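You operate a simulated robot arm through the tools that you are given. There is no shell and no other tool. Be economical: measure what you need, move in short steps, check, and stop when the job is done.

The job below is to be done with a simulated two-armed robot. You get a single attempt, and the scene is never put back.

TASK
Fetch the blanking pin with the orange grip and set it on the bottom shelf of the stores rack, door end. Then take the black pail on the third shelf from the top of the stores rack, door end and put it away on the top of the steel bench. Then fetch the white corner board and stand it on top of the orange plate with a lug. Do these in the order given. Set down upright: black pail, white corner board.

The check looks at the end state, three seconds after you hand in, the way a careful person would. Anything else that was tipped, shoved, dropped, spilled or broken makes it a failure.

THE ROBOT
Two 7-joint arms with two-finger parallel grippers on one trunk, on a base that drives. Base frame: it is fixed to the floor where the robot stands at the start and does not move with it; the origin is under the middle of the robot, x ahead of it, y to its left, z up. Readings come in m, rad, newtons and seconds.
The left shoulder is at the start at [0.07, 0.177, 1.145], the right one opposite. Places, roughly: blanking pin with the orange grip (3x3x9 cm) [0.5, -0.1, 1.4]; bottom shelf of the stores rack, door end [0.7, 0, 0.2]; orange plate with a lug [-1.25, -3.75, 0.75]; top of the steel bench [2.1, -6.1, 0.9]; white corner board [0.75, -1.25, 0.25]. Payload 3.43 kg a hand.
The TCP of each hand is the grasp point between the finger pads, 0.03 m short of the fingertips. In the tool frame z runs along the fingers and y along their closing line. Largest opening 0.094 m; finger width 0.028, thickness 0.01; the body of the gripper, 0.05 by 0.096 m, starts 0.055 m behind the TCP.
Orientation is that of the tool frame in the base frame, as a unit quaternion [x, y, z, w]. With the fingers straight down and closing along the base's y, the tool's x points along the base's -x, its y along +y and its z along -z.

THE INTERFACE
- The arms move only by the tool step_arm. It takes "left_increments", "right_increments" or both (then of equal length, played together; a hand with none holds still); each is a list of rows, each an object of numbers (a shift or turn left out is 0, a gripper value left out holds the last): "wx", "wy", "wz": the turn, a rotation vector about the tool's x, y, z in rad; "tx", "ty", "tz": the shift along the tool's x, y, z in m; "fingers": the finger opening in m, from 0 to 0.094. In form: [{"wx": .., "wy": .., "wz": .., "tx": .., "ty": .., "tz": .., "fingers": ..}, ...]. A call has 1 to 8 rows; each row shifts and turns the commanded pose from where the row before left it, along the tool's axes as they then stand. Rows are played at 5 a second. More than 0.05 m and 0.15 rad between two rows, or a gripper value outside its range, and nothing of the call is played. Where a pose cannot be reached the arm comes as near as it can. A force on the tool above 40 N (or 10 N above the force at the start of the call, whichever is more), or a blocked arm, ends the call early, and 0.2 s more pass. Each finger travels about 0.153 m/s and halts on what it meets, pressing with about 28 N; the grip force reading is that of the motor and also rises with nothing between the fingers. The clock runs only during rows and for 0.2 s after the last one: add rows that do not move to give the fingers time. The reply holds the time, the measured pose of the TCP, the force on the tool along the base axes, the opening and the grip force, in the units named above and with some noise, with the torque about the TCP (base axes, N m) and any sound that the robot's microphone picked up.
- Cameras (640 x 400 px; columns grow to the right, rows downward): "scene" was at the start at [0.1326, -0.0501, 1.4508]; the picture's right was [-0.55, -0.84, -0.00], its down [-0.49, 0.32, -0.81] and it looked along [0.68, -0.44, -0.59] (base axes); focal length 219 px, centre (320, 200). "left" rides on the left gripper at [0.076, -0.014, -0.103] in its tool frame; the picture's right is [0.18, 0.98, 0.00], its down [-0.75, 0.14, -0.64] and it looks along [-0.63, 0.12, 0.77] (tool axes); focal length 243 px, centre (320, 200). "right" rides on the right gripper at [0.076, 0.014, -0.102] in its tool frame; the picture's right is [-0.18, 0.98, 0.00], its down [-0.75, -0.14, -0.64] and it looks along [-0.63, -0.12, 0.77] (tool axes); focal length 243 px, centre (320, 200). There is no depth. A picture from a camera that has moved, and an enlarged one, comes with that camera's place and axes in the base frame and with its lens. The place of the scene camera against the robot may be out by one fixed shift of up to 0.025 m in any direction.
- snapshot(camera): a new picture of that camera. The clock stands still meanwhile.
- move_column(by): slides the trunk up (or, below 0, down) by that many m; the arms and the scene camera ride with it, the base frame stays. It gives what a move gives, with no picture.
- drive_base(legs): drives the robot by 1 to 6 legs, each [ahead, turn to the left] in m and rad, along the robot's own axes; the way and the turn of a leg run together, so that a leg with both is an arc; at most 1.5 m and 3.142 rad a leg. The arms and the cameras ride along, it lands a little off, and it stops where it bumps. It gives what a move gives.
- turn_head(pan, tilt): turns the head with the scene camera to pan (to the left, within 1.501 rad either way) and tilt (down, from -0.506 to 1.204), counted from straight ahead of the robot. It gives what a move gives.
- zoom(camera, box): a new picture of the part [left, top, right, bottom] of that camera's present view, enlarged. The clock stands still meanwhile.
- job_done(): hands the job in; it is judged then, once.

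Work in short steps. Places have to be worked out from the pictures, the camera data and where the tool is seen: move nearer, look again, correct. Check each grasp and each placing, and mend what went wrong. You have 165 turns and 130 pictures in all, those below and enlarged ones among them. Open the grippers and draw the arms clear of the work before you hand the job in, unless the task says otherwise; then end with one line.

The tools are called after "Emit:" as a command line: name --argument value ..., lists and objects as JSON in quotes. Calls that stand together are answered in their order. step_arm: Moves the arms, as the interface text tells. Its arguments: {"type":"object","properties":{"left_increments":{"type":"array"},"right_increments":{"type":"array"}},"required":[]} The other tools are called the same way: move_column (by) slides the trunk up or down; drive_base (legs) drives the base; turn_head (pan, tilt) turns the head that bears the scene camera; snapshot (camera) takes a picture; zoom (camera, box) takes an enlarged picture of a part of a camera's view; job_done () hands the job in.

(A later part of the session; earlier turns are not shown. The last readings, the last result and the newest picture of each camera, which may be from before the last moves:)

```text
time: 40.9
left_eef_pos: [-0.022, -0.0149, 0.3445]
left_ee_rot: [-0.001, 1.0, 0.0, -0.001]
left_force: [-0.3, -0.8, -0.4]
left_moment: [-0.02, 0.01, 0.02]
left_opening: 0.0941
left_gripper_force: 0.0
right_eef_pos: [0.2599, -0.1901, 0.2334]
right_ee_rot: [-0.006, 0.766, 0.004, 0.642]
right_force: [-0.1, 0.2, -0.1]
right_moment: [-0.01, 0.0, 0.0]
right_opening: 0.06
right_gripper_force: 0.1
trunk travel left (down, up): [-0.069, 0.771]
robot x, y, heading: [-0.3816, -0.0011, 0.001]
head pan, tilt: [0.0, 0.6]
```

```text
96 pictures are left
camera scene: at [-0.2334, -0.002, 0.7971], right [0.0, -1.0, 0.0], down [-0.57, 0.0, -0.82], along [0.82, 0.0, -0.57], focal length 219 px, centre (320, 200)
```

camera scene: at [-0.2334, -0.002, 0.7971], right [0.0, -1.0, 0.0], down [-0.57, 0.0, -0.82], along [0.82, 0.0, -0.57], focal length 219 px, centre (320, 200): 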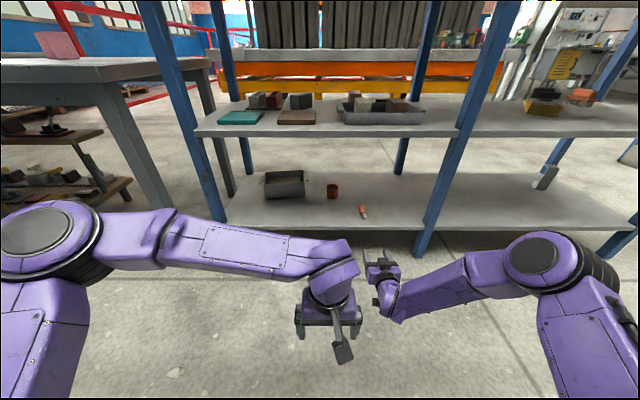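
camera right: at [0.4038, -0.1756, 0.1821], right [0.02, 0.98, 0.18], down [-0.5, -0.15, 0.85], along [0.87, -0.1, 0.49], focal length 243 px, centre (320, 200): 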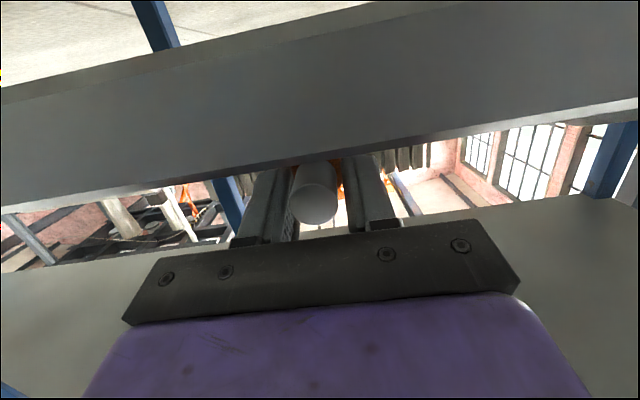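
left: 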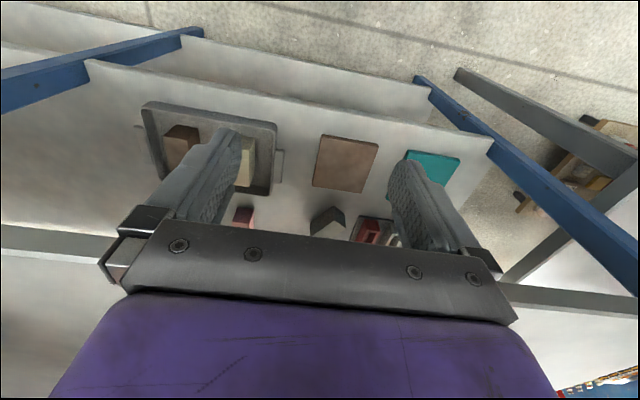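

The pin rests on the bottom shelf. Now the pail: ≈[0.545,-0.31], base z≈1.0, about 10 cm tall; I'll raise the trunk and look closely.

Emit:
move_column --by 0.4

Emit:
move_column --by 0.34

Emit:
turn_head --pan -0.45 --tilt 0.5

Emit:
snapshot --camera "scene"

Emit:
snapshot --camera "right"

```text
time: 44.7
left_eef_pos: [-0.023, -0.0168, 0.7446]
left_ee_rot: [-0.002, 1.0, 0.0, -0.001]
left_force: [0.4, -0.2, 0.1]
left_moment: [0.0, 0.0, 0.0]
left_opening: 0.0941
left_gripper_force: 0.1
right_eef_pos: [0.2604, -0.1898, 0.6317]
right_ee_rot: [-0.007, 0.766, 0.005, 0.642]
right_force: [-0.2, -0.5, 1.2]
right_moment: [0.0, -0.01, 0.01]
right_opening: 0.0601
right_gripper_force: 0.0
trunk travel left (down, up): [-0.469, 0.371]
robot x, y, heading: [-0.3813, 0.0006, 0.002]
head pan, tilt: [0.0, 0.6]
```

```text
time: 48.0
left_eef_pos: [-0.0215, -0.0154, 1.083]
left_ee_rot: [-0.001, 1.0, 0.001, 0.0]
left_force: [0.2, 0.7, -0.8]
left_moment: [-0.02, 0.0, -0.04]
left_opening: 0.0939
left_gripper_force: 0.0
right_eef_pos: [0.261, -0.1891, 0.9728]
right_ee_rot: [-0.006, 0.766, 0.004, 0.642]
right_force: [0.5, -0.2, -0.9]
right_moment: [-0.01, 0.02, 0.04]
right_opening: 0.06
right_gripper_force: 0.0
trunk travel left (down, up): [-0.809, 0.031]
robot x, y, heading: [-0.381, 0.0046, 0.003]
head pan, tilt: [0.0, 0.6]
```

```text
time: 48.9
left_eef_pos: [-0.0228, -0.0142, 1.0831]
left_ee_rot: [-0.001, 1.0, 0.0, 0.0]
left_force: [-0.4, -0.2, 0.5]
left_moment: [0.01, -0.03, 0.01]
left_opening: 0.0939
left_gripper_force: 0.0
right_eef_pos: [0.2604, -0.1896, 0.9723]
right_ee_rot: [-0.007, 0.767, 0.005, 0.642]
right_force: [0.9, 0.0, -0.2]
right_moment: [0.04, -0.01, 0.0]
right_opening: 0.0602
right_gripper_force: 0.0
trunk travel left (down, up): [-0.809, 0.031]
robot x, y, heading: [-0.381, -0.0032, 0.001]
head pan, tilt: [-0.45, 0.499]
```

```text
95 pictures are left
camera scene: at [-0.2397, -0.0414, 1.5462], right [-0.43, -0.9, 0.0], down [-0.43, 0.21, -0.88], along [0.79, -0.38, -0.48], focal length 219 px, centre (320, 200)
```

scene: 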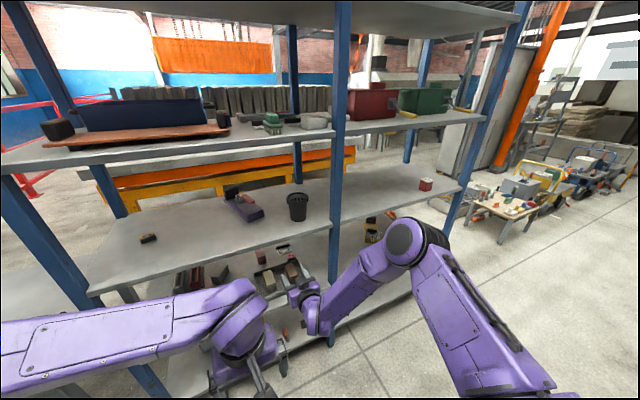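

```text
94 pictures are left
camera right: at [0.1449, -0.1756, 0.9164], right [0.02, 0.98, 0.18], down [-0.5, -0.15, 0.85], along [0.87, -0.1, 0.49], focal length 243 px, centre (320, 200)
```

right: 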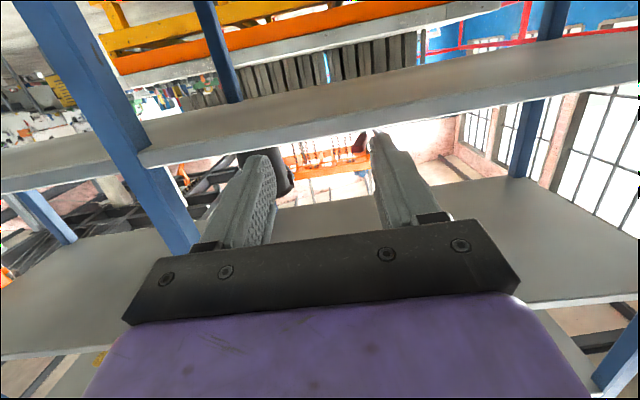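

The pail stands right of centre, near the middle post. Raise the right hand to z≈1.06, y≈-0.31, fingers fully open, and look from the wrist.

Emit:
step_arm --right_increments '[{"tx": -0.024, "ty": -0.03, "tz": -0.004, "fingers": 0.094}, {"tx": -0.024, "ty": -0.03, "tz": -0.004}, {"tx": -0.024, "ty": -0.03, "tz": -0.004}, {"tx": -0.024, "ty": -0.03, "tz": -0.004}, {}]'

Emit:
snapshot --camera "right"

Emit:
zoom --camera "scene" --box '[220, 160, 380, 260]'

```text
time: 50.1
left_eef_pos: [-0.0222, -0.0145, 1.0838]
left_ee_rot: [-0.002, 1.0, 0.0, 0.0]
left_force: [0.1, -0.1, 0.2]
left_moment: [0.02, 0.03, 0.01]
left_opening: 0.0938
left_gripper_force: 0.1
right_eef_pos: [0.2561, -0.242, 1.0897]
right_ee_rot: [-0.002, 0.768, -0.002, 0.64]
right_force: [-0.7, 0.0, 0.4]
right_moment: [0.0, 0.02, -0.02]
right_opening: 0.0941
right_gripper_force: 0.1
right hand out of reach, approached as far as the arm can: row 1, 2, 3, 4
trunk travel left (down, up): [-0.809, 0.031]
robot x, y, heading: [-0.3842, -0.0006, 0.004]
head pan, tilt: [-0.45, 0.499]
```

```text
93 pictures are left
camera right: at [0.1401, -0.2263, 1.0341], right [0.03, 0.98, 0.18], down [-0.5, -0.14, 0.86], along [0.87, -0.12, 0.48], focal length 243 px, centre (320, 200)
```

right: 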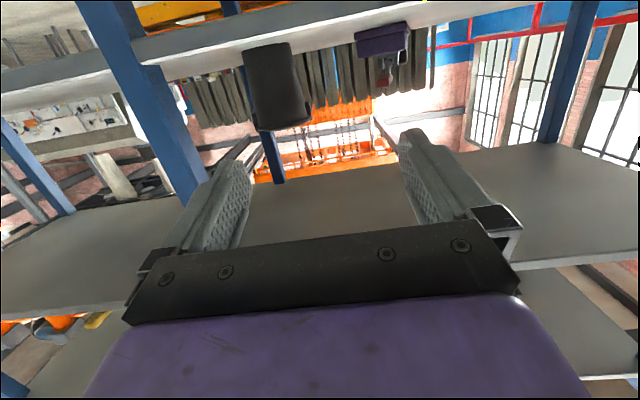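

```text
4.00 times, centred on (300, 210) of scene
camera zoom: at [-0.2391, -0.0417, 1.5461], right [-0.43, -0.9, 0.0], down [-0.43, 0.21, -0.88], along [0.79, -0.38, -0.48], focal length 876 px, centre (400, 160)
```

zoom: 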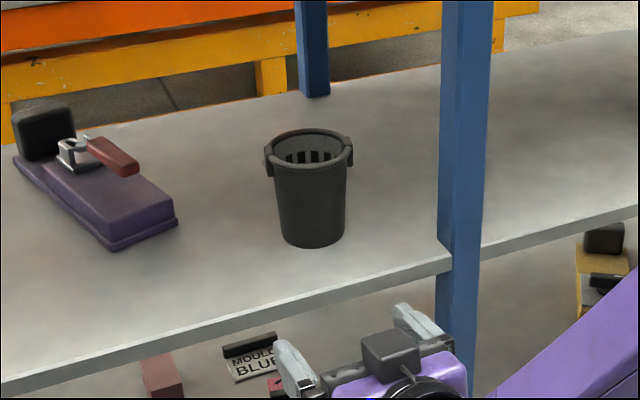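

Pail about 7 cm at base to 9 cm at the rim, centre ≈[0.552,-0.313], base z=1.0. Drive ahead 0.1 m, then correct the hand's height and side position.

Emit:
drive_base --legs '[[0.08, 0]]'

Emit:
step_arm --right_increments '[{"tz": 0.02}, {"tz": 0.02}, {}]'

Emit:
snapshot --camera "right"

```text
time: 51.2
left_eef_pos: [0.047, -0.0155, 1.0871]
left_ee_rot: [-0.001, 1.0, 0.001, 0.005]
left_force: [-0.2, 0.3, 1.1]
left_moment: [0.01, -0.07, 0.0]
left_opening: 0.0937
left_gripper_force: 0.0
right_eef_pos: [0.3251, -0.242, 1.0973]
right_ee_rot: [-0.002, 0.764, -0.002, 0.645]
right_force: [-0.4, 0.1, -0.2]
right_moment: [-0.02, 0.01, 0.01]
right_opening: 0.094
right_gripper_force: 0.1
trunk travel left (down, up): [-0.809, 0.031]
robot x, y, heading: [-0.3036, -0.0024, 0.004]
head pan, tilt: [-0.45, 0.499]
```

```text
time: 52.0
left_eef_pos: [0.0572, -0.0158, 1.084]
left_ee_rot: [-0.001, 1.0, 0.0, 0.0]
left_force: [0.4, 0.7, -0.5]
left_moment: [0.01, 0.03, -0.01]
left_opening: 0.0938
left_gripper_force: 0.1
right_eef_pos: [0.3741, -0.24, 1.083]
right_ee_rot: [0.001, 0.769, -0.005, 0.639]
right_force: [0.8, 0.1, 0.4]
right_moment: [0.02, 0.01, -0.01]
right_opening: 0.0941
right_gripper_force: 0.1
trunk travel left (down, up): [-0.809, 0.031]
robot x, y, heading: [-0.3037, 0.0003, -0.001]
head pan, tilt: [-0.45, 0.499]
```

```text
91 pictures are left
camera right: at [0.2591, -0.223, 1.0267], right [0.04, 0.98, 0.17], down [-0.5, -0.13, 0.86], along [0.87, -0.12, 0.48], focal length 243 px, centre (320, 200)
```

right: 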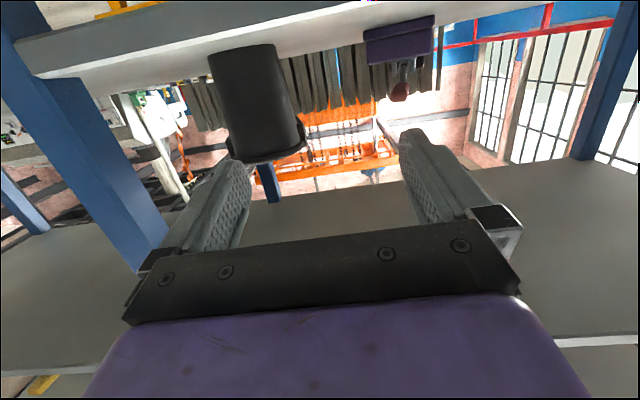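

Pail centre still reads ≈[0.552,-0.31]; hand is at y=-0.24. Shift right 7 cm and down 1.5 cm.

Emit:
step_arm --right_increments '[{"ty": -0.025, "tx": 0.008}, {"ty": -0.025, "tx": 0.008}, {"ty": -0.022}, {}]'

Emit:
snapshot --camera "right"

```text
time: 53.0
left_eef_pos: [0.0552, -0.0158, 1.0835]
left_ee_rot: [-0.001, 1.0, -0.001, 0.0]
left_force: [-0.2, -0.1, 0.0]
left_moment: [0.01, 0.01, 0.0]
left_opening: 0.0939
left_gripper_force: 0.0
right_eef_pos: [0.3615, -0.2489, 1.084]
right_ee_rot: [0.004, 0.768, -0.009, 0.64]
right_force: [0.2, -0.3, -0.9]
right_moment: [0.0, -0.02, 0.0]
right_opening: 0.094
right_gripper_force: 0.2
right hand out of reach, approached as far as the arm can: row 1, 2, 3
trunk travel left (down, up): [-0.809, 0.031]
robot x, y, heading: [-0.3039, 0.0007, -0.005]
head pan, tilt: [-0.45, 0.499]
```

```text
90 pictures are left
camera right: at [0.2457, -0.2298, 1.0273], right [0.05, 0.98, 0.17], down [-0.5, -0.12, 0.86], along [0.87, -0.13, 0.48], focal length 243 px, centre (320, 200)
```

right: 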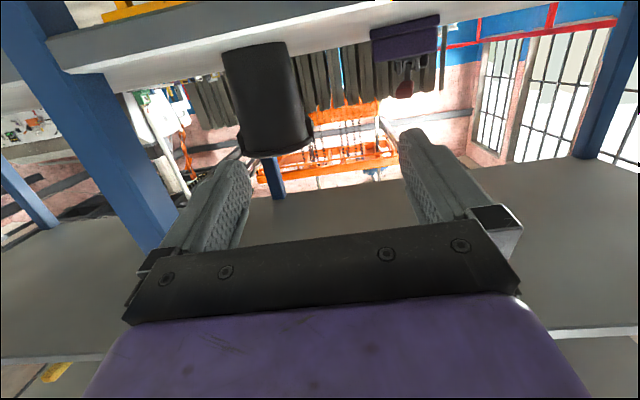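

Outward reach is limited in this posture. I'll turn the base 0.2 rad right so the pail lies in line with y'≈-0.14 in the robot frame, then bring the hand inward.

Emit:
drive_base --legs '[[0, -0.2]]'

Emit:
step_arm --right_increments '[{"ty": 0.03}, {"ty": 0.03}, {"ty": 0.03}, {"ty": 0.02}, {}]'

Emit:
snapshot --camera "right"

```text
time: 54.1
left_eef_pos: [0.0485, -0.0862, 1.0839]
left_ee_rot: [0.1, 0.995, 0.001, 0.0]
left_force: [-0.8, -0.3, 0.5]
left_moment: [-0.01, 0.02, -0.03]
left_opening: 0.094
left_gripper_force: 0.1
right_eef_pos: [0.2986, -0.3739, 1.0838]
right_ee_rot: [0.081, 0.764, -0.074, 0.636]
right_force: [0.4, -0.4, -0.6]
right_moment: [0.03, -0.05, 0.03]
right_opening: 0.094
right_gripper_force: 0.1
trunk travel left (down, up): [-0.809, 0.031]
robot x, y, heading: [-0.3047, -0.0005, -0.192]
head pan, tilt: [-0.45, 0.499]
```

```text
time: 55.4
left_eef_pos: [0.0469, -0.0875, 1.0843]
left_ee_rot: [0.1, 0.995, 0.0, -0.001]
left_force: [-0.2, -0.6, -0.9]
left_moment: [0.02, 0.01, -0.02]
left_opening: 0.0941
left_gripper_force: 0.0
right_eef_pos: [0.324, -0.2679, 1.0818]
right_ee_rot: [0.081, 0.765, -0.074, 0.635]
right_force: [0.4, -0.7, -0.2]
right_moment: [-0.05, -0.03, -0.02]
right_opening: 0.0943
right_gripper_force: 0.0
trunk travel left (down, up): [-0.809, 0.031]
robot x, y, heading: [-0.3024, 0.0012, -0.2]
head pan, tilt: [-0.45, 0.499]
```

```text
89 pictures are left
camera right: at [0.2124, -0.2274, 1.0261], right [0.25, 0.95, 0.17], down [-0.51, -0.02, 0.86], along [0.82, -0.3, 0.48], focal length 243 px, centre (320, 200)
```

right: 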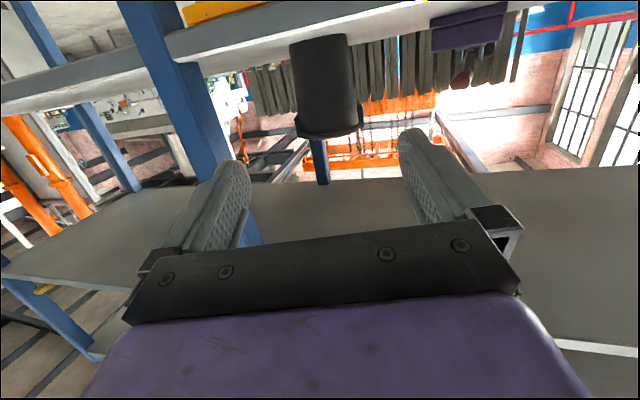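

The line of the fingers passes ≈5 mm from the pail's centre. Nudge, lower 2.5 cm and drive 0.12 m ahead along the heading.

Emit:
step_arm --right_increments '[{"ty": 0.004, "tx": 0.012}, {"tx": 0.013}, {}]'

Emit:
drive_base --legs '[[0.12, 0]]'

Emit:
snapshot --camera "right"

Emit:
zoom --camera "scene" --box '[200, 150, 440, 300]'

```text
time: 56.1
left_eef_pos: [0.0469, -0.0861, 1.0845]
left_ee_rot: [0.1, 0.995, -0.001, 0.0]
left_force: [0.4, 0.3, -1.4]
left_moment: [0.04, 0.0, -0.01]
left_opening: 0.0939
left_gripper_force: 0.0
right_eef_pos: [0.3197, -0.2628, 1.0578]
right_ee_rot: [0.081, 0.764, -0.073, 0.635]
right_force: [0.5, 0.4, -0.1]
right_moment: [-0.01, -0.04, 0.01]
right_opening: 0.0939
right_gripper_force: 0.1
trunk travel left (down, up): [-0.809, 0.031]
robot x, y, heading: [-0.3051, 0.0007, -0.196]
head pan, tilt: [-0.45, 0.499]
```

```text
time: 57.4
left_eef_pos: [0.1609, -0.1097, 1.0851]
left_ee_rot: [0.099, 0.995, 0.0, 0.0]
left_force: [0.1, 0.6, -0.6]
left_moment: [-0.02, -0.04, -0.02]
left_opening: 0.0941
left_gripper_force: 0.0
right_eef_pos: [0.4344, -0.2849, 1.0584]
right_ee_rot: [0.082, 0.764, -0.074, 0.636]
right_force: [0.9, 0.0, 0.0]
right_moment: [-0.02, 0.01, 0.02]
right_opening: 0.0936
right_gripper_force: 0.1
trunk travel left (down, up): [-0.809, 0.031]
robot x, y, heading: [-0.1864, -0.0263, -0.205]
head pan, tilt: [-0.45, 0.499]
```

```text
88 pictures are left
camera right: at [0.325, -0.2455, 1.0019], right [0.25, 0.95, 0.17], down [-0.51, -0.02, 0.86], along [0.82, -0.3, 0.48], focal length 243 px, centre (320, 200)
```

right: 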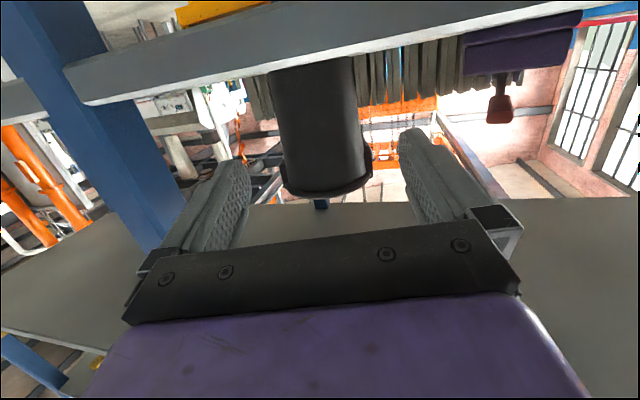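

```text
2.67 times, centred on (320, 225) of scene
camera zoom: at [-0.0557, -0.0902, 1.5464], right [-0.6, -0.8, 0.0], down [-0.38, 0.29, -0.88], along [0.7, -0.53, -0.48], focal length 584 px, centre (320, 133)
```

zoom: 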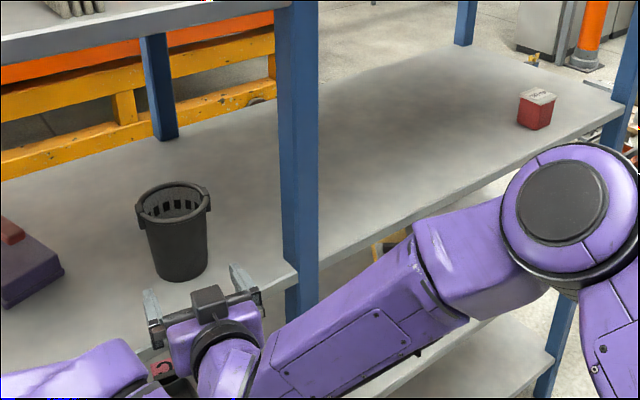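

Everything lines up: finger line passes within 2 mm of the pail axis. Advance 0.10 m so the fingers straddle the lower body.

Emit:
step_arm --right_increments '[{"tz": 0.025}, {"tz": 0.025}, {"tz": 0.025}, {"tz": 0.02}, {"tz": 0.008}, {}]'

Emit:
zoom --camera "scene" --box '[200, 150, 360, 250]'

Emit:
snapshot --camera "right"

```text
time: 58.8
left_eef_pos: [0.1626, -0.1086, 1.0832]
left_ee_rot: [0.1, 0.995, 0.0, -0.001]
left_force: [0.2, 0.5, -0.1]
left_moment: [0.0, -0.01, 0.0]
left_opening: 0.0941
left_gripper_force: 0.1
right_eef_pos: [0.5348, -0.3075, 1.0381]
right_ee_rot: [0.08, 0.764, -0.072, 0.636]
right_force: [-0.5, -0.3, -0.2]
right_moment: [-0.01, -0.01, -0.03]
right_opening: 0.0939
right_gripper_force: 0.1
trunk travel left (down, up): [-0.809, 0.031]
robot x, y, heading: [-0.1851, -0.0269, -0.197]
head pan, tilt: [-0.45, 0.499]
```

```text
4.00 times, centred on (280, 200) of scene
camera zoom: at [-0.0542, -0.0907, 1.5462], right [-0.6, -0.8, 0.0], down [-0.38, 0.29, -0.88], along [0.7, -0.53, -0.48], focal length 876 px, centre (480, 200)
```

zoom: 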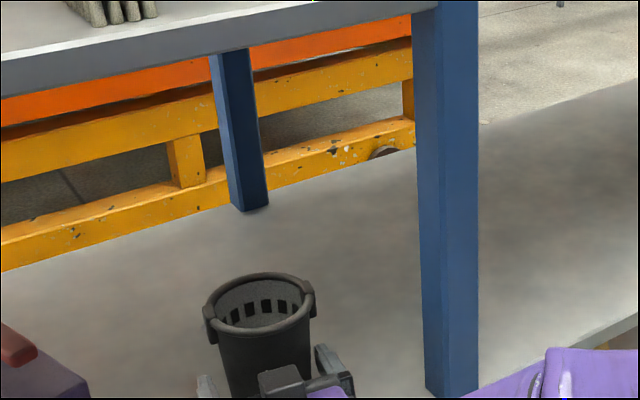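

```text
85 pictures are left
camera right: at [0.4253, -0.268, 0.9823], right [0.25, 0.95, 0.17], down [-0.51, -0.02, 0.86], along [0.82, -0.3, 0.48], focal length 243 px, centre (320, 200)
```

right: 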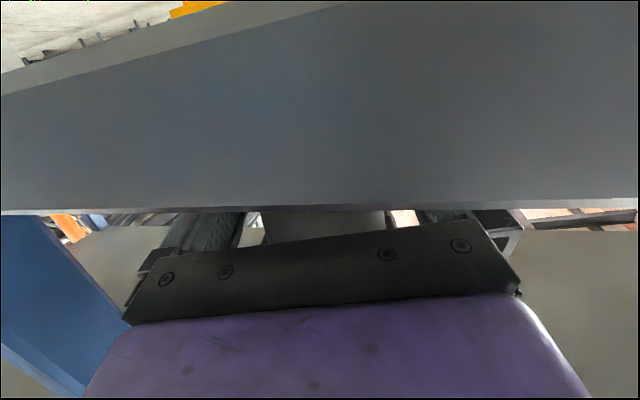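

No forces; the pail stands between the fingers (pail visible between both pads). Close gently.

Emit:
step_arm --right_increments '[{"fingers": 0.085}, {"fingers": 0.075}, {"fingers": 0.06}, {"fingers": 0.05}, {}]'

Emit:
zoom --camera "scene" --box '[200, 190, 360, 290]'

```text
time: 60.0
left_eef_pos: [0.1627, -0.1103, 1.0843]
left_ee_rot: [0.099, 0.995, 0.0, 0.0]
left_force: [0.6, -0.4, 0.5]
left_moment: [0.01, -0.02, -0.03]
left_opening: 0.0939
left_gripper_force: 0.1
right_eef_pos: [0.536, -0.3072, 1.0396]
right_ee_rot: [0.081, 0.765, -0.073, 0.635]
right_force: [1.2, -0.3, 0.3]
right_moment: [-0.01, 0.02, 0.01]
right_opening: 0.0734
right_gripper_force: 28.0
trunk travel left (down, up): [-0.809, 0.031]
robot x, y, heading: [-0.186, -0.0264, -0.2]
head pan, tilt: [-0.45, 0.499]
```

```text
4.00 times, centred on (280, 240) of scene
camera zoom: at [-0.0541, -0.0906, 1.5462], right [-0.6, -0.8, 0.0], down [-0.38, 0.29, -0.88], along [0.7, -0.53, -0.48], focal length 876 px, centre (480, 40)
```

zoom: 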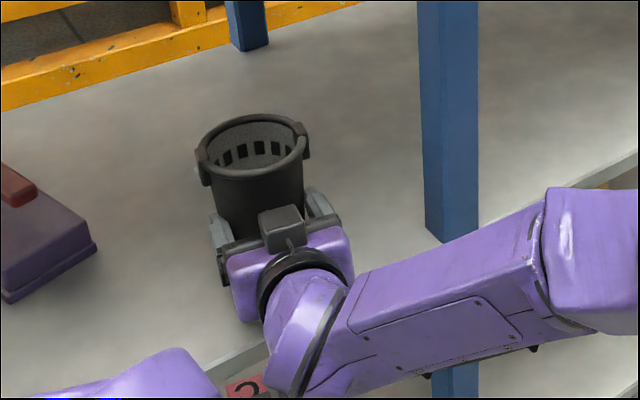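

Gripped at 73 mm. Lift 3 cm with the trunk and check.

Emit:
move_column --by 0.03

Emit:
zoom --camera "scene" --box '[200, 190, 360, 290]'

```text
time: 60.7
left_eef_pos: [0.1632, -0.1098, 1.1152]
left_ee_rot: [0.099, 0.995, 0.0, 0.0]
left_force: [0.4, 0.4, -0.1]
left_moment: [0.01, 0.0, -0.01]
left_opening: 0.0942
left_gripper_force: 0.0
right_eef_pos: [0.5355, -0.3083, 1.0691]
right_ee_rot: [0.08, 0.764, -0.073, 0.636]
right_force: [0.4, 0.7, -1.9]
right_moment: [-0.03, 0.04, -0.01]
right_opening: 0.0734
right_gripper_force: 27.9
trunk travel left (down, up): [-0.839, 0.001]
robot x, y, heading: [-0.182, -0.0217, -0.195]
head pan, tilt: [-0.45, 0.499]
```

```text
4.00 times, centred on (280, 240) of scene
camera zoom: at [-0.0536, -0.0908, 1.5762], right [-0.6, -0.8, 0.0], down [-0.38, 0.29, -0.88], along [0.7, -0.53, -0.48], focal length 876 px, centre (480, 40)
```

zoom: 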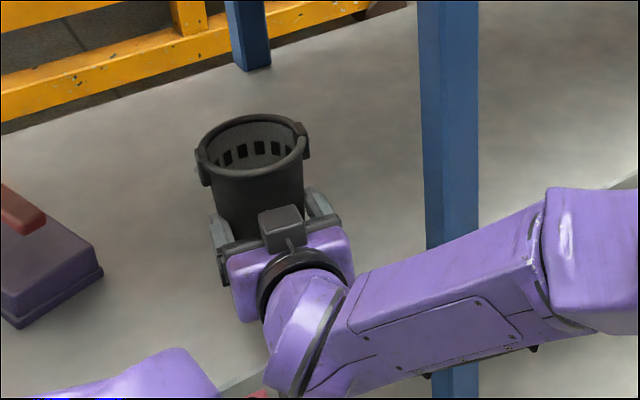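

The pail is held clear. Back out 0.24 m along the heading, then draw the arm in.

Emit:
drive_base --legs '[[-0.24, 0]]'

Emit:
step_arm --right_increments '[{"tz": -0.03, "tx": -0.01}, {"tz": -0.03, "tx": -0.01}, {"tz": -0.03, "tx": -0.01}, {"tz": -0.03, "tx": -0.01}, {}]'

Emit:
snapshot --camera "scene"

```text
time: 62.5
left_eef_pos: [-0.068, -0.0628, 1.113]
left_ee_rot: [0.099, 0.995, 0.0, 0.0]
left_force: [0.5, 0.0, 0.9]
left_moment: [-0.04, 0.02, -0.02]
left_opening: 0.0939
left_gripper_force: 0.2
right_eef_pos: [0.3032, -0.2605, 1.0677]
right_ee_rot: [0.081, 0.765, -0.073, 0.635]
right_force: [0.8, 0.0, -1.8]
right_moment: [0.03, 0.04, -0.06]
right_opening: 0.0733
right_gripper_force: 27.9
trunk travel left (down, up): [-0.839, 0.001]
robot x, y, heading: [-0.4211, 0.0249, -0.2]
head pan, tilt: [-0.45, 0.499]
```

```text
time: 63.7
left_eef_pos: [-0.069, -0.0619, 1.1142]
left_ee_rot: [0.099, 0.995, -0.001, 0.0]
left_force: [0.0, -0.8, -0.2]
left_moment: [-0.02, 0.03, 0.03]
left_opening: 0.0943
left_gripper_force: 0.1
right_eef_pos: [0.1955, -0.2348, 1.1295]
right_ee_rot: [0.081, 0.765, -0.073, 0.635]
right_force: [-0.5, 0.3, -0.9]
right_moment: [0.02, 0.0, 0.03]
right_opening: 0.0731
right_gripper_force: 28.2
trunk travel left (down, up): [-0.839, 0.001]
robot x, y, heading: [-0.418, 0.0222, -0.202]
head pan, tilt: [-0.45, 0.499]
```

```text
82 pictures are left
camera scene: at [-0.2858, -0.0438, 1.5761], right [-0.6, -0.8, 0.0], down [-0.38, 0.29, -0.88], along [0.7, -0.53, -0.48], focal length 219 px, centre (320, 200)
```

scene: 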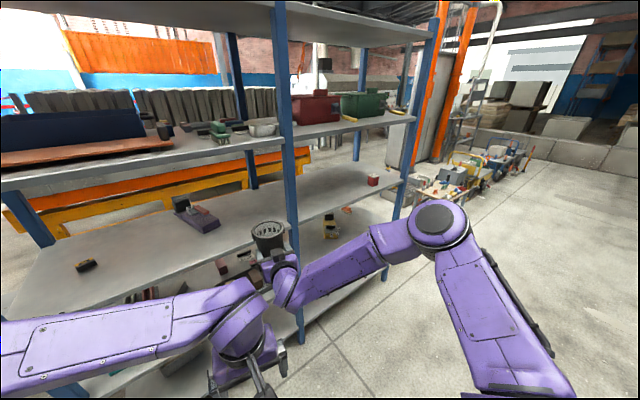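

Right elbow sticks out ~0.5 m to the side, so I'll centre the base in the aisle (x≈-0.30) before turning right to face down the aisle.

Emit:
drive_base --legs '[[0.12, 0], [0, -1.37]]'

Emit:
turn_head --pan 0.15 --tilt 0.3

Emit:
snapshot --camera "scene"

```text
time: 68.3
left_eef_pos: [-0.313, -0.3595, 1.1146]
left_ee_rot: [0.704, 0.71, 0.0, 0.0]
left_force: [0.6, -0.1, -0.2]
left_moment: [-0.04, 0.01, -0.02]
left_opening: 0.094
left_gripper_force: 0.0
right_eef_pos: [-0.4291, -0.6534, 1.1279]
right_ee_rot: [0.545, 0.543, -0.457, 0.447]
right_force: [-0.4, -0.5, -0.6]
right_moment: [0.03, -0.01, 0.0]
right_opening: 0.0735
right_gripper_force: 28.1
trunk travel left (down, up): [-0.839, 0.001]
robot x, y, heading: [-0.2953, -0.003, -1.566]
head pan, tilt: [-0.45, 0.499]
```

```text
time: 69.3
left_eef_pos: [-0.3137, -0.3591, 1.1135]
left_ee_rot: [0.705, 0.71, 0.0, 0.0]
left_force: [0.0, 0.1, 0.7]
left_moment: [-0.01, 0.01, 0.05]
left_opening: 0.094
left_gripper_force: 0.1
right_eef_pos: [-0.4292, -0.6536, 1.1294]
right_ee_rot: [0.545, 0.542, -0.458, 0.447]
right_force: [-0.4, -0.9, -1.4]
right_moment: [0.08, -0.03, 0.03]
right_opening: 0.0734
right_gripper_force: 28.5
trunk travel left (down, up): [-0.839, 0.001]
robot x, y, heading: [-0.3017, -0.0009, -1.565]
head pan, tilt: [0.15, 0.3]
```

```text
81 pictures are left
camera scene: at [-0.2766, -0.1449, 1.5945], right [-0.99, -0.16, 0.0], down [-0.05, 0.29, -0.96], along [0.15, -0.94, -0.3], focal length 219 px, centre (320, 200)
```

scene: 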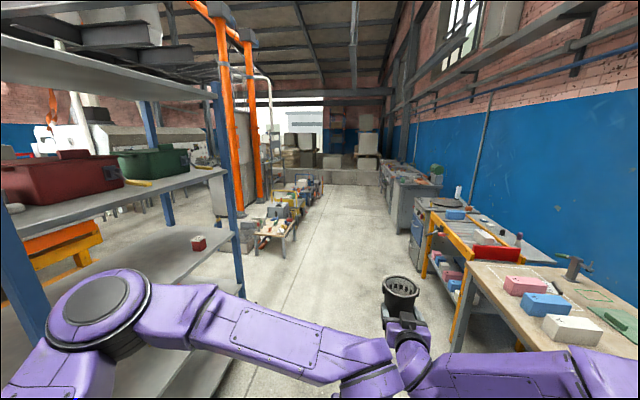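

The aisle ahead is clear, with small carts on the left beyond the rack. Drive 2.8 m down the aisle in two legs and look toward the steel bench.

Emit:
drive_base --legs '[[1.4, 0], [1.2, 0]]'

Emit:
turn_head --pan 0.5 --tilt 0.3

Emit:
snapshot --camera "scene"

```text
time: 81.9
left_eef_pos: [-0.3258, -2.9489, 1.1149]
left_ee_rot: [0.71, 0.705, 0.0, 0.0]
left_force: [0.0, 0.5, -0.1]
left_moment: [0.02, 0.0, 0.01]
left_opening: 0.0941
left_gripper_force: 0.0
right_eef_pos: [-0.4446, -3.2427, 1.1298]
right_ee_rot: [0.549, 0.538, -0.461, 0.443]
right_force: [0.1, -0.2, -0.9]
right_moment: [0.03, -0.03, -0.03]
right_opening: 0.0728
right_gripper_force: 28.5
trunk travel left (down, up): [-0.839, 0.001]
robot x, y, heading: [-0.3095, -2.5886, -1.578]
head pan, tilt: [0.15, 0.3]
```

```text
time: 82.8
left_eef_pos: [-0.3269, -2.9492, 1.1143]
left_ee_rot: [0.709, 0.705, 0.0, 0.001]
left_force: [-0.1, 0.4, 0.9]
left_moment: [0.02, 0.02, 0.02]
left_opening: 0.0939
left_gripper_force: 0.0
right_eef_pos: [-0.4448, -3.2432, 1.1297]
right_ee_rot: [0.549, 0.539, -0.46, 0.444]
right_force: [-0.5, -0.3, -0.3]
right_moment: [0.05, 0.0, 0.01]
right_opening: 0.073
right_gripper_force: 28.0
trunk travel left (down, up): [-0.839, 0.001]
robot x, y, heading: [-0.3087, -2.5904, -1.58]
head pan, tilt: [0.499, 0.3]
```

```text
80 pictures are left
camera scene: at [-0.2551, -2.726, 1.5945], right [-0.88, -0.47, 0.0], down [-0.14, 0.26, -0.96], along [0.45, -0.84, -0.3], focal length 219 px, centre (320, 200)
```

scene: 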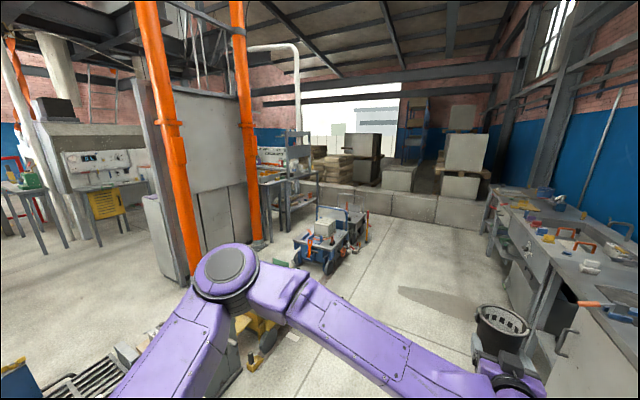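

The steel bench should be at pixel (294,171). Zoom there.

Emit:
zoom --camera "scene" --box '[220, 110, 400, 222]'

Emit:
zoom --camera "scene" --box '[200, 200, 440, 350]'

```text
3.56 times, centred on (310, 166) of scene
camera zoom: at [-0.2551, -2.726, 1.5945], right [-0.88, -0.47, 0.0], down [-0.14, 0.26, -0.96], along [0.45, -0.84, -0.3], focal length 778 px, centre (356, 321)
```

zoom: 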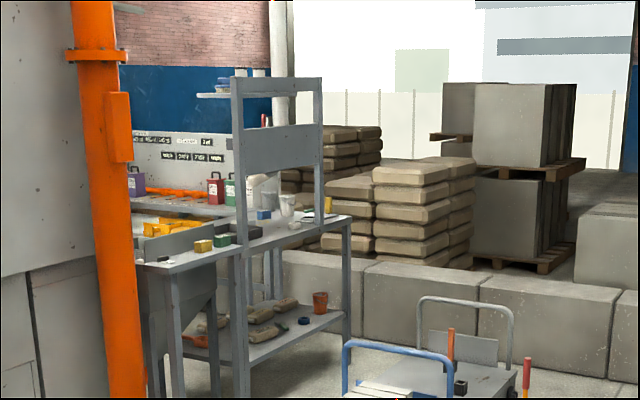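

```text
2.67 times, centred on (320, 275) of scene
camera zoom: at [-0.2551, -2.726, 1.5945], right [-0.88, -0.47, 0.0], down [-0.14, 0.26, -0.96], along [0.45, -0.84, -0.3], focal length 584 px, centre (320, 0)
```

zoom: 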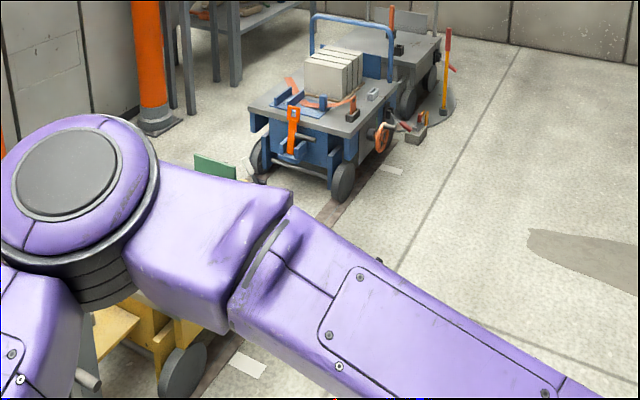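

The steel bench with an upright frame sits beyond the carts; I need a better angle. Drive 1.9 m further and look left.

Emit:
drive_base --legs '[[1.4, 0.0], [0.7, 0.0]]'

Emit:
turn_head --pan 0.9 --tilt 0.35

Emit:
snapshot --camera "scene"

```text
time: 93.2
left_eef_pos: [-0.3292, -5.0489, 1.1144]
left_ee_rot: [0.707, 0.707, 0.0, 0.001]
left_force: [0.6, 0.8, 0.4]
left_moment: [0.01, 0.01, -0.02]
left_opening: 0.0941
left_gripper_force: 0.0
right_eef_pos: [-0.446, -5.3434, 1.1296]
right_ee_rot: [0.547, 0.54, -0.459, 0.444]
right_force: [0.8, 0.8, -1.0]
right_moment: [0.03, -0.01, -0.02]
right_opening: 0.073
right_gripper_force: 27.5
trunk travel left (down, up): [-0.839, 0.001]
robot x, y, heading: [-0.3147, -4.6916, -1.573]
head pan, tilt: [0.499, 0.3]
```

```text
time: 94.0
left_eef_pos: [-0.3294, -5.0519, 1.1147]
left_ee_rot: [0.706, 0.708, 0.0, -0.001]
left_force: [-0.3, -0.4, 0.0]
left_moment: [0.03, -0.01, 0.0]
left_opening: 0.094
left_gripper_force: 0.0
right_eef_pos: [-0.4469, -5.3427, 1.1298]
right_ee_rot: [0.547, 0.54, -0.459, 0.445]
right_force: [0.8, 0.4, -0.6]
right_moment: [0.01, -0.01, 0.02]
right_opening: 0.073
right_gripper_force: 28.2
trunk travel left (down, up): [-0.839, 0.001]
robot x, y, heading: [-0.315, -4.6942, -1.577]
head pan, tilt: [0.901, 0.351]
```

```text
77 pictures are left
camera scene: at [-0.2308, -4.8023, 1.5898], right [-0.62, -0.78, 0.0], down [-0.27, 0.21, -0.94], along [0.73, -0.58, -0.34], focal length 219 px, centre (320, 200)
```

scene: 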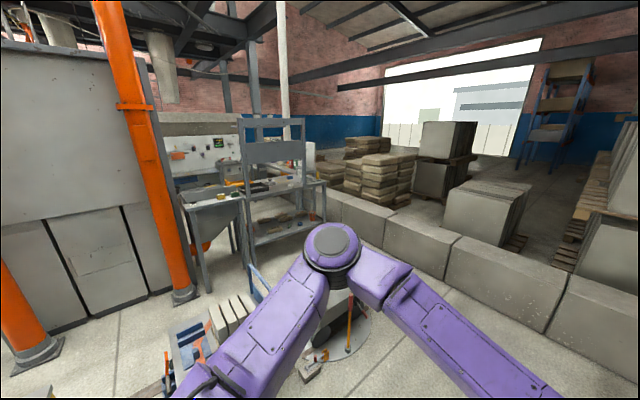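

The bench is at left centre; zoom on it.

Emit:
zoom --camera "scene" --box '[150, 110, 350, 235]'

Emit:
zoom --camera "scene" --box '[120, 240, 400, 400]'

```text
3.20 times, centred on (250, 172) of scene
camera zoom: at [-0.2308, -4.8023, 1.5898], right [-0.62, -0.78, 0.0], down [-0.27, 0.21, -0.94], along [0.73, -0.58, -0.34], focal length 701 px, centre (544, 288)
```

zoom: 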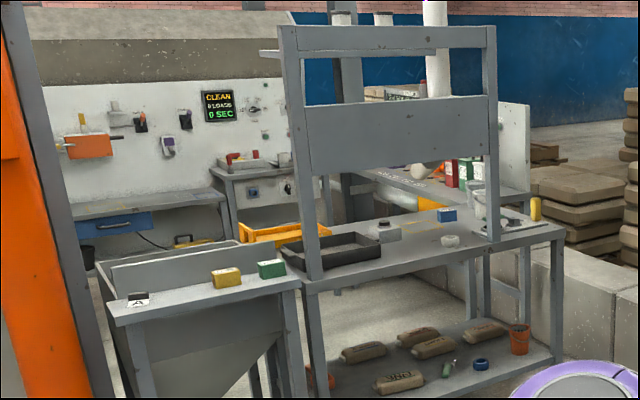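

```text
2.29 times, centred on (260, 320) of scene
camera zoom: at [-0.2308, -4.8023, 1.5898], right [-0.62, -0.78, 0.0], down [-0.27, 0.21, -0.94], along [0.73, -0.58, -0.34], focal length 500 px, centre (457, -74)
```

zoom: 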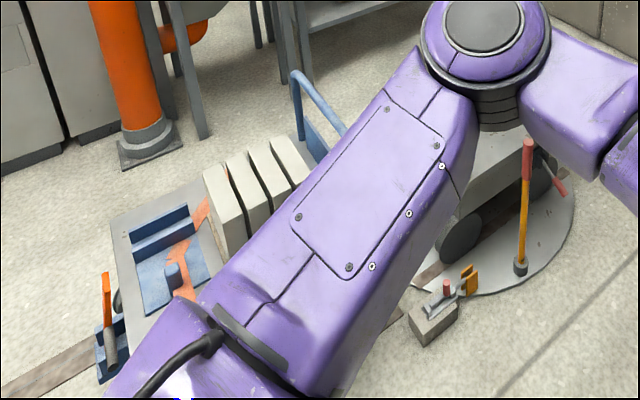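

Bench top: front edge x≈1.7, y −5.46…−6.41, with posts at y≈-5.47 and -6.16 and a free front strip near [1.79,-5.85]. I'll come round the south side of the carts (corridor y −6.15…−6.9).

Emit:
drive_base --legs '[[1.2, 0], [0, 0.785], [0.7, 0]]'

Emit:
turn_head --pan 0.7 --tilt 0.5

Emit:
snapshot --camera "scene"

```text
time: 105.6
left_eef_pos: [0.4178, -6.6429, 1.114]
left_ee_rot: [0.385, 0.923, 0.0, 0.001]
left_force: [-0.2, -0.7, 0.2]
left_moment: [-0.01, 0.0, 0.02]
left_opening: 0.0939
left_gripper_force: 0.1
right_eef_pos: [0.5414, -6.9338, 1.1291]
right_ee_rot: [0.3, 0.708, -0.255, 0.586]
right_force: [-0.6, 0.3, -1.2]
right_moment: [0.01, 0.05, -0.02]
right_opening: 0.0731
right_gripper_force: 28.1
trunk travel left (down, up): [-0.839, 0.001]
robot x, y, heading: [0.1798, -6.3783, -0.787]
head pan, tilt: [0.901, 0.351]
```

```text
time: 106.3
left_eef_pos: [0.4183, -6.6443, 1.115]
left_ee_rot: [0.386, 0.923, 0.0, -0.001]
left_force: [0.8, -0.3, -1.2]
left_moment: [0.0, -0.02, -0.02]
left_opening: 0.094
left_gripper_force: 0.1
right_eef_pos: [0.5425, -6.9346, 1.1295]
right_ee_rot: [0.3, 0.708, -0.255, 0.586]
right_force: [-0.3, 0.2, -0.3]
right_moment: [0.03, 0.0, 0.01]
right_opening: 0.0731
right_gripper_force: 28.0
trunk travel left (down, up): [-0.839, 0.001]
robot x, y, heading: [0.1773, -6.3771, -0.792]
head pan, tilt: [0.7, 0.499]
```

```text
74 pictures are left
camera scene: at [0.3135, -6.4234, 1.5762], right [-0.09, -1.0, 0.0], down [-0.48, 0.04, -0.88], along [0.87, -0.08, -0.48], focal length 219 px, centre (320, 200)
```

scene: 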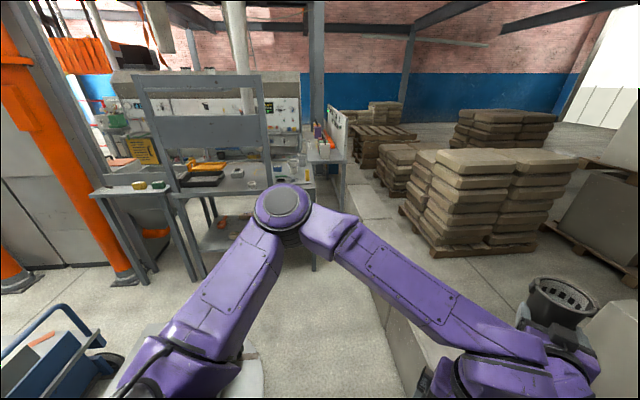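

Good view of the bench from here. Zoom on its top.

Emit:
zoom --camera "scene" --box '[120, 70, 360, 220]'

```text
2.67 times, centred on (240, 145) of scene
camera zoom: at [0.3135, -6.4234, 1.5762], right [-0.09, -1.0, 0.0], down [-0.48, 0.04, -0.88], along [0.87, -0.08, -0.48], focal length 584 px, centre (533, 347)
```

zoom: 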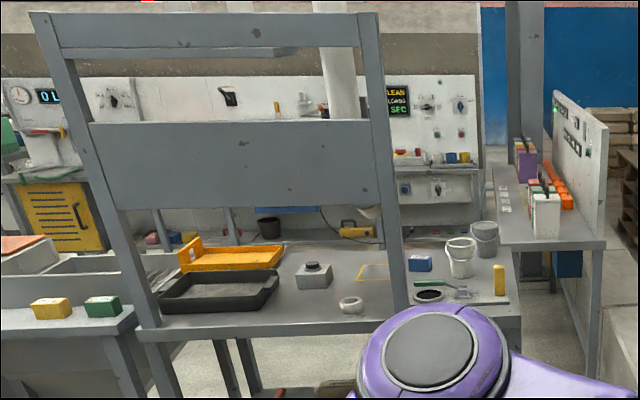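

Free spot on the bench ≈[1.785,-5.93] between the black tray and a white ring. Advance into the corridor, then look down-left at the cart clearance.

Emit:
drive_base --legs '[[0.15, 0], [0, 0.78], [0.25, 0]]'

Emit:
turn_head --pan 1.3 --tilt 0.8

Emit:
snapshot --camera "scene"

```text
time: 111.2
left_eef_pos: [0.888, -6.5042, 1.1144]
left_ee_rot: [0.005, 1.0, 0.001, 0.001]
left_force: [-1.1, 0.9, -0.5]
left_moment: [0.02, -0.01, -0.02]
left_opening: 0.094
left_gripper_force: 0.1
right_eef_pos: [1.1797, -6.6248, 1.1292]
right_ee_rot: [0.008, 0.768, -0.012, 0.64]
right_force: [-0.1, 0.0, -0.9]
right_moment: [-0.01, 0.02, 0.03]
right_opening: 0.0732
right_gripper_force: 27.9
trunk travel left (down, up): [-0.839, 0.001]
robot x, y, heading: [0.5295, -6.4843, -0.011]
head pan, tilt: [0.7, 0.499]
```

```text
time: 112.2
left_eef_pos: [0.8877, -6.5047, 1.1147]
left_ee_rot: [0.004, 1.0, 0.0, 0.001]
left_force: [0.3, 0.1, -0.3]
left_moment: [0.01, 0.02, -0.03]
left_opening: 0.094
left_gripper_force: 0.0
right_eef_pos: [1.1814, -6.6248, 1.1284]
right_ee_rot: [0.008, 0.769, -0.013, 0.639]
right_force: [0.0, 0.5, -1.2]
right_moment: [0.01, 0.09, 0.0]
right_opening: 0.0726
right_gripper_force: 28.2
trunk travel left (down, up): [-0.839, 0.001]
robot x, y, heading: [0.5342, -6.4852, -0.007]
head pan, tilt: [1.3, 0.799]
```

```text
72 pictures are left
camera scene: at [0.6124, -6.4108, 1.5503], right [0.96, -0.28, 0.0], down [-0.2, -0.69, -0.7], along [0.19, 0.67, -0.72], focal length 219 px, centre (320, 200)
```

scene: 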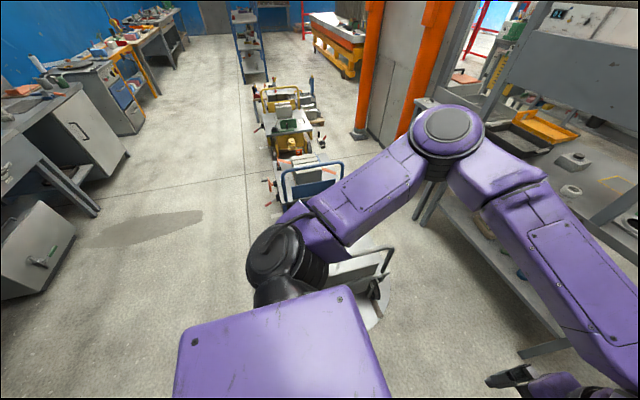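

Grey cart's handle end is near [0.97,-6.07]; I'll keep ≥0.3 m from it. Move to about (1.02,-6.42) and turn toward the bench in stages.

Emit:
drive_base --legs '[[0.35, 0], [0, 0.42], [0.15, 0], [0, 0.3]]'

Emit:
turn_head --pan -0.1 --tilt 0.5

Emit:
snapshot --camera "scene"

```text
time: 117.6
left_eef_pos: [1.3002, -6.2103, 1.1144]
left_ee_rot: [-0.347, 0.938, 0.0, 0.0]
left_force: [-0.1, -0.5, -0.2]
left_moment: [0.01, 0.0, 0.0]
left_opening: 0.0939
left_gripper_force: 0.2
right_eef_pos: [1.6011, -6.1081, 1.1301]
right_ee_rot: [-0.263, 0.722, 0.214, 0.602]
right_force: [0.3, 1.3, -1.1]
right_moment: [0.0, 0.0, 0.01]
right_opening: 0.0732
right_gripper_force: 27.8
trunk travel left (down, up): [-0.839, 0.001]
robot x, y, heading: [1.023, -6.4271, 0.71]
head pan, tilt: [1.3, 0.799]
```

```text
time: 119.1
left_eef_pos: [1.2998, -6.2094, 1.1145]
left_ee_rot: [-0.347, 0.938, 0.001, 0.0]
left_force: [-0.2, 0.3, 0.0]
left_moment: [-0.01, -0.02, 0.01]
left_opening: 0.0942
left_gripper_force: 0.1
right_eef_pos: [1.6005, -6.1073, 1.1302]
right_ee_rot: [-0.262, 0.723, 0.213, 0.603]
right_force: [0.1, 0.4, -0.8]
right_moment: [-0.05, -0.03, 0.03]
right_opening: 0.0728
right_gripper_force: 27.8
trunk travel left (down, up): [-0.839, 0.001]
robot x, y, heading: [1.0193, -6.4311, 0.705]
head pan, tilt: [-0.099, 0.499]
```

```text
71 pictures are left
camera scene: at [1.1411, -6.3474, 1.5761], right [0.57, -0.82, 0.0], down [-0.39, -0.27, -0.88], along [0.72, 0.5, -0.48], focal length 219 px, centre (320, 200)
```

scene: 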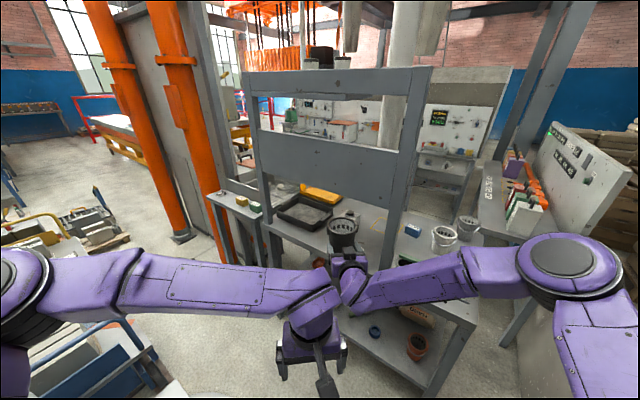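

The pail is in front of the bench, left of the right post. Zoom to check the free spot and clearances.

Emit:
zoom --camera "scene" --box '[230, 150, 470, 300]'

Emit:
snapshot --camera "right"

```text
2.67 times, centred on (350, 225) of scene
camera zoom: at [1.1411, -6.3474, 1.5761], right [0.57, -0.82, 0.0], down [-0.39, -0.27, -0.88], along [0.72, 0.5, -0.48], focal length 584 px, centre (240, 133)
```

zoom: 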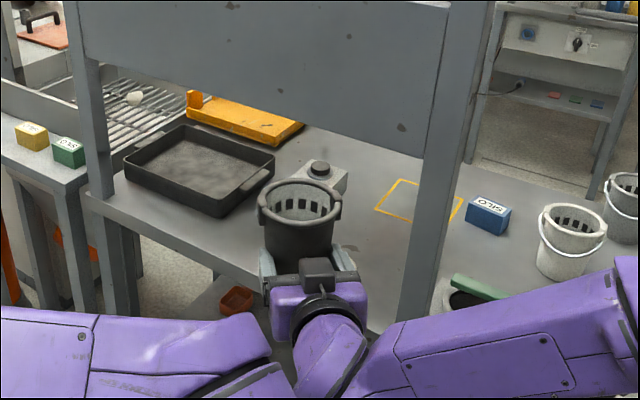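

```text
69 pictures are left
camera right: at [1.5021, -6.1678, 1.0731], right [-0.6, 0.78, 0.17], down [-0.3, -0.42, 0.86], along [0.74, 0.47, 0.48], focal length 243 px, centre (320, 200)
```

right: 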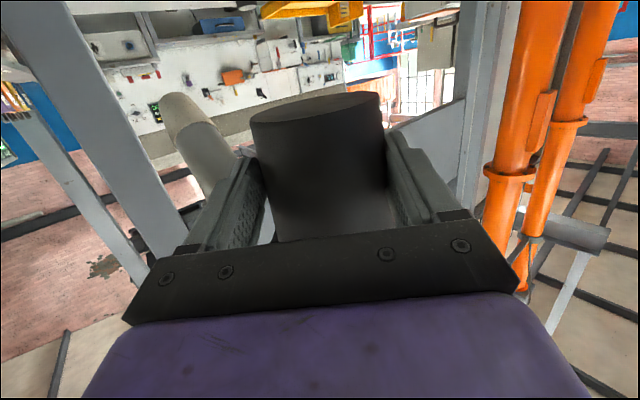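

From the nearer view the bench edge is x≈1.775, tray corner [1.87,-5.79], ring ≈[1.93,-6.04]; the spot is ≈[1.85,-5.93]. Drive 0.13 m closer with the pail still high.

Emit:
drive_base --legs '[[0.13, 0]]'

Emit:
turn_head --pan -0.1 --tilt 0.7

Emit:
zoom --camera "scene" --box '[200, 80, 520, 280]'

```text
time: 120.4
left_eef_pos: [1.4, -6.1247, 1.1144]
left_ee_rot: [-0.346, 0.938, 0.0, 0.001]
left_force: [-0.6, -0.3, 0.0]
left_moment: [0.0, -0.02, 0.0]
left_opening: 0.0938
left_gripper_force: 0.1
right_eef_pos: [1.7007, -6.023, 1.1305]
right_ee_rot: [-0.262, 0.723, 0.213, 0.603]
right_force: [-1.0, -0.4, -0.7]
right_moment: [-0.04, 0.03, -0.02]
right_opening: 0.0732
right_gripper_force: 28.1
trunk travel left (down, up): [-0.839, 0.001]
robot x, y, heading: [1.1177, -6.3468, 0.708]
head pan, tilt: [-0.099, 0.499]
```

```text
time: 121.2
left_eef_pos: [1.4036, -6.1245, 1.1135]
left_ee_rot: [-0.346, 0.938, 0.0, -0.001]
left_force: [-0.5, -0.2, -0.4]
left_moment: [-0.02, -0.01, 0.05]
left_opening: 0.0941
left_gripper_force: 0.1
right_eef_pos: [1.7011, -6.0234, 1.1284]
right_ee_rot: [-0.262, 0.723, 0.212, 0.603]
right_force: [0.5, 0.6, -1.1]
right_moment: [-0.03, -0.01, 0.0]
right_opening: 0.073
right_gripper_force: 27.6
trunk travel left (down, up): [-0.839, 0.001]
robot x, y, heading: [1.1144, -6.343, 0.709]
head pan, tilt: [-0.099, 0.7]
```

```text
2.00 times, centred on (360, 180) of scene
camera zoom: at [1.2377, -6.2653, 1.5583], right [0.57, -0.82, 0.0], down [-0.53, -0.37, -0.76], along [0.63, 0.44, -0.64], focal length 438 px, centre (240, 240)
```

zoom: 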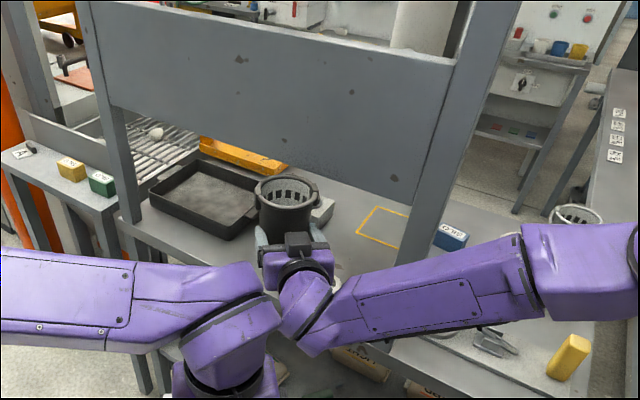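

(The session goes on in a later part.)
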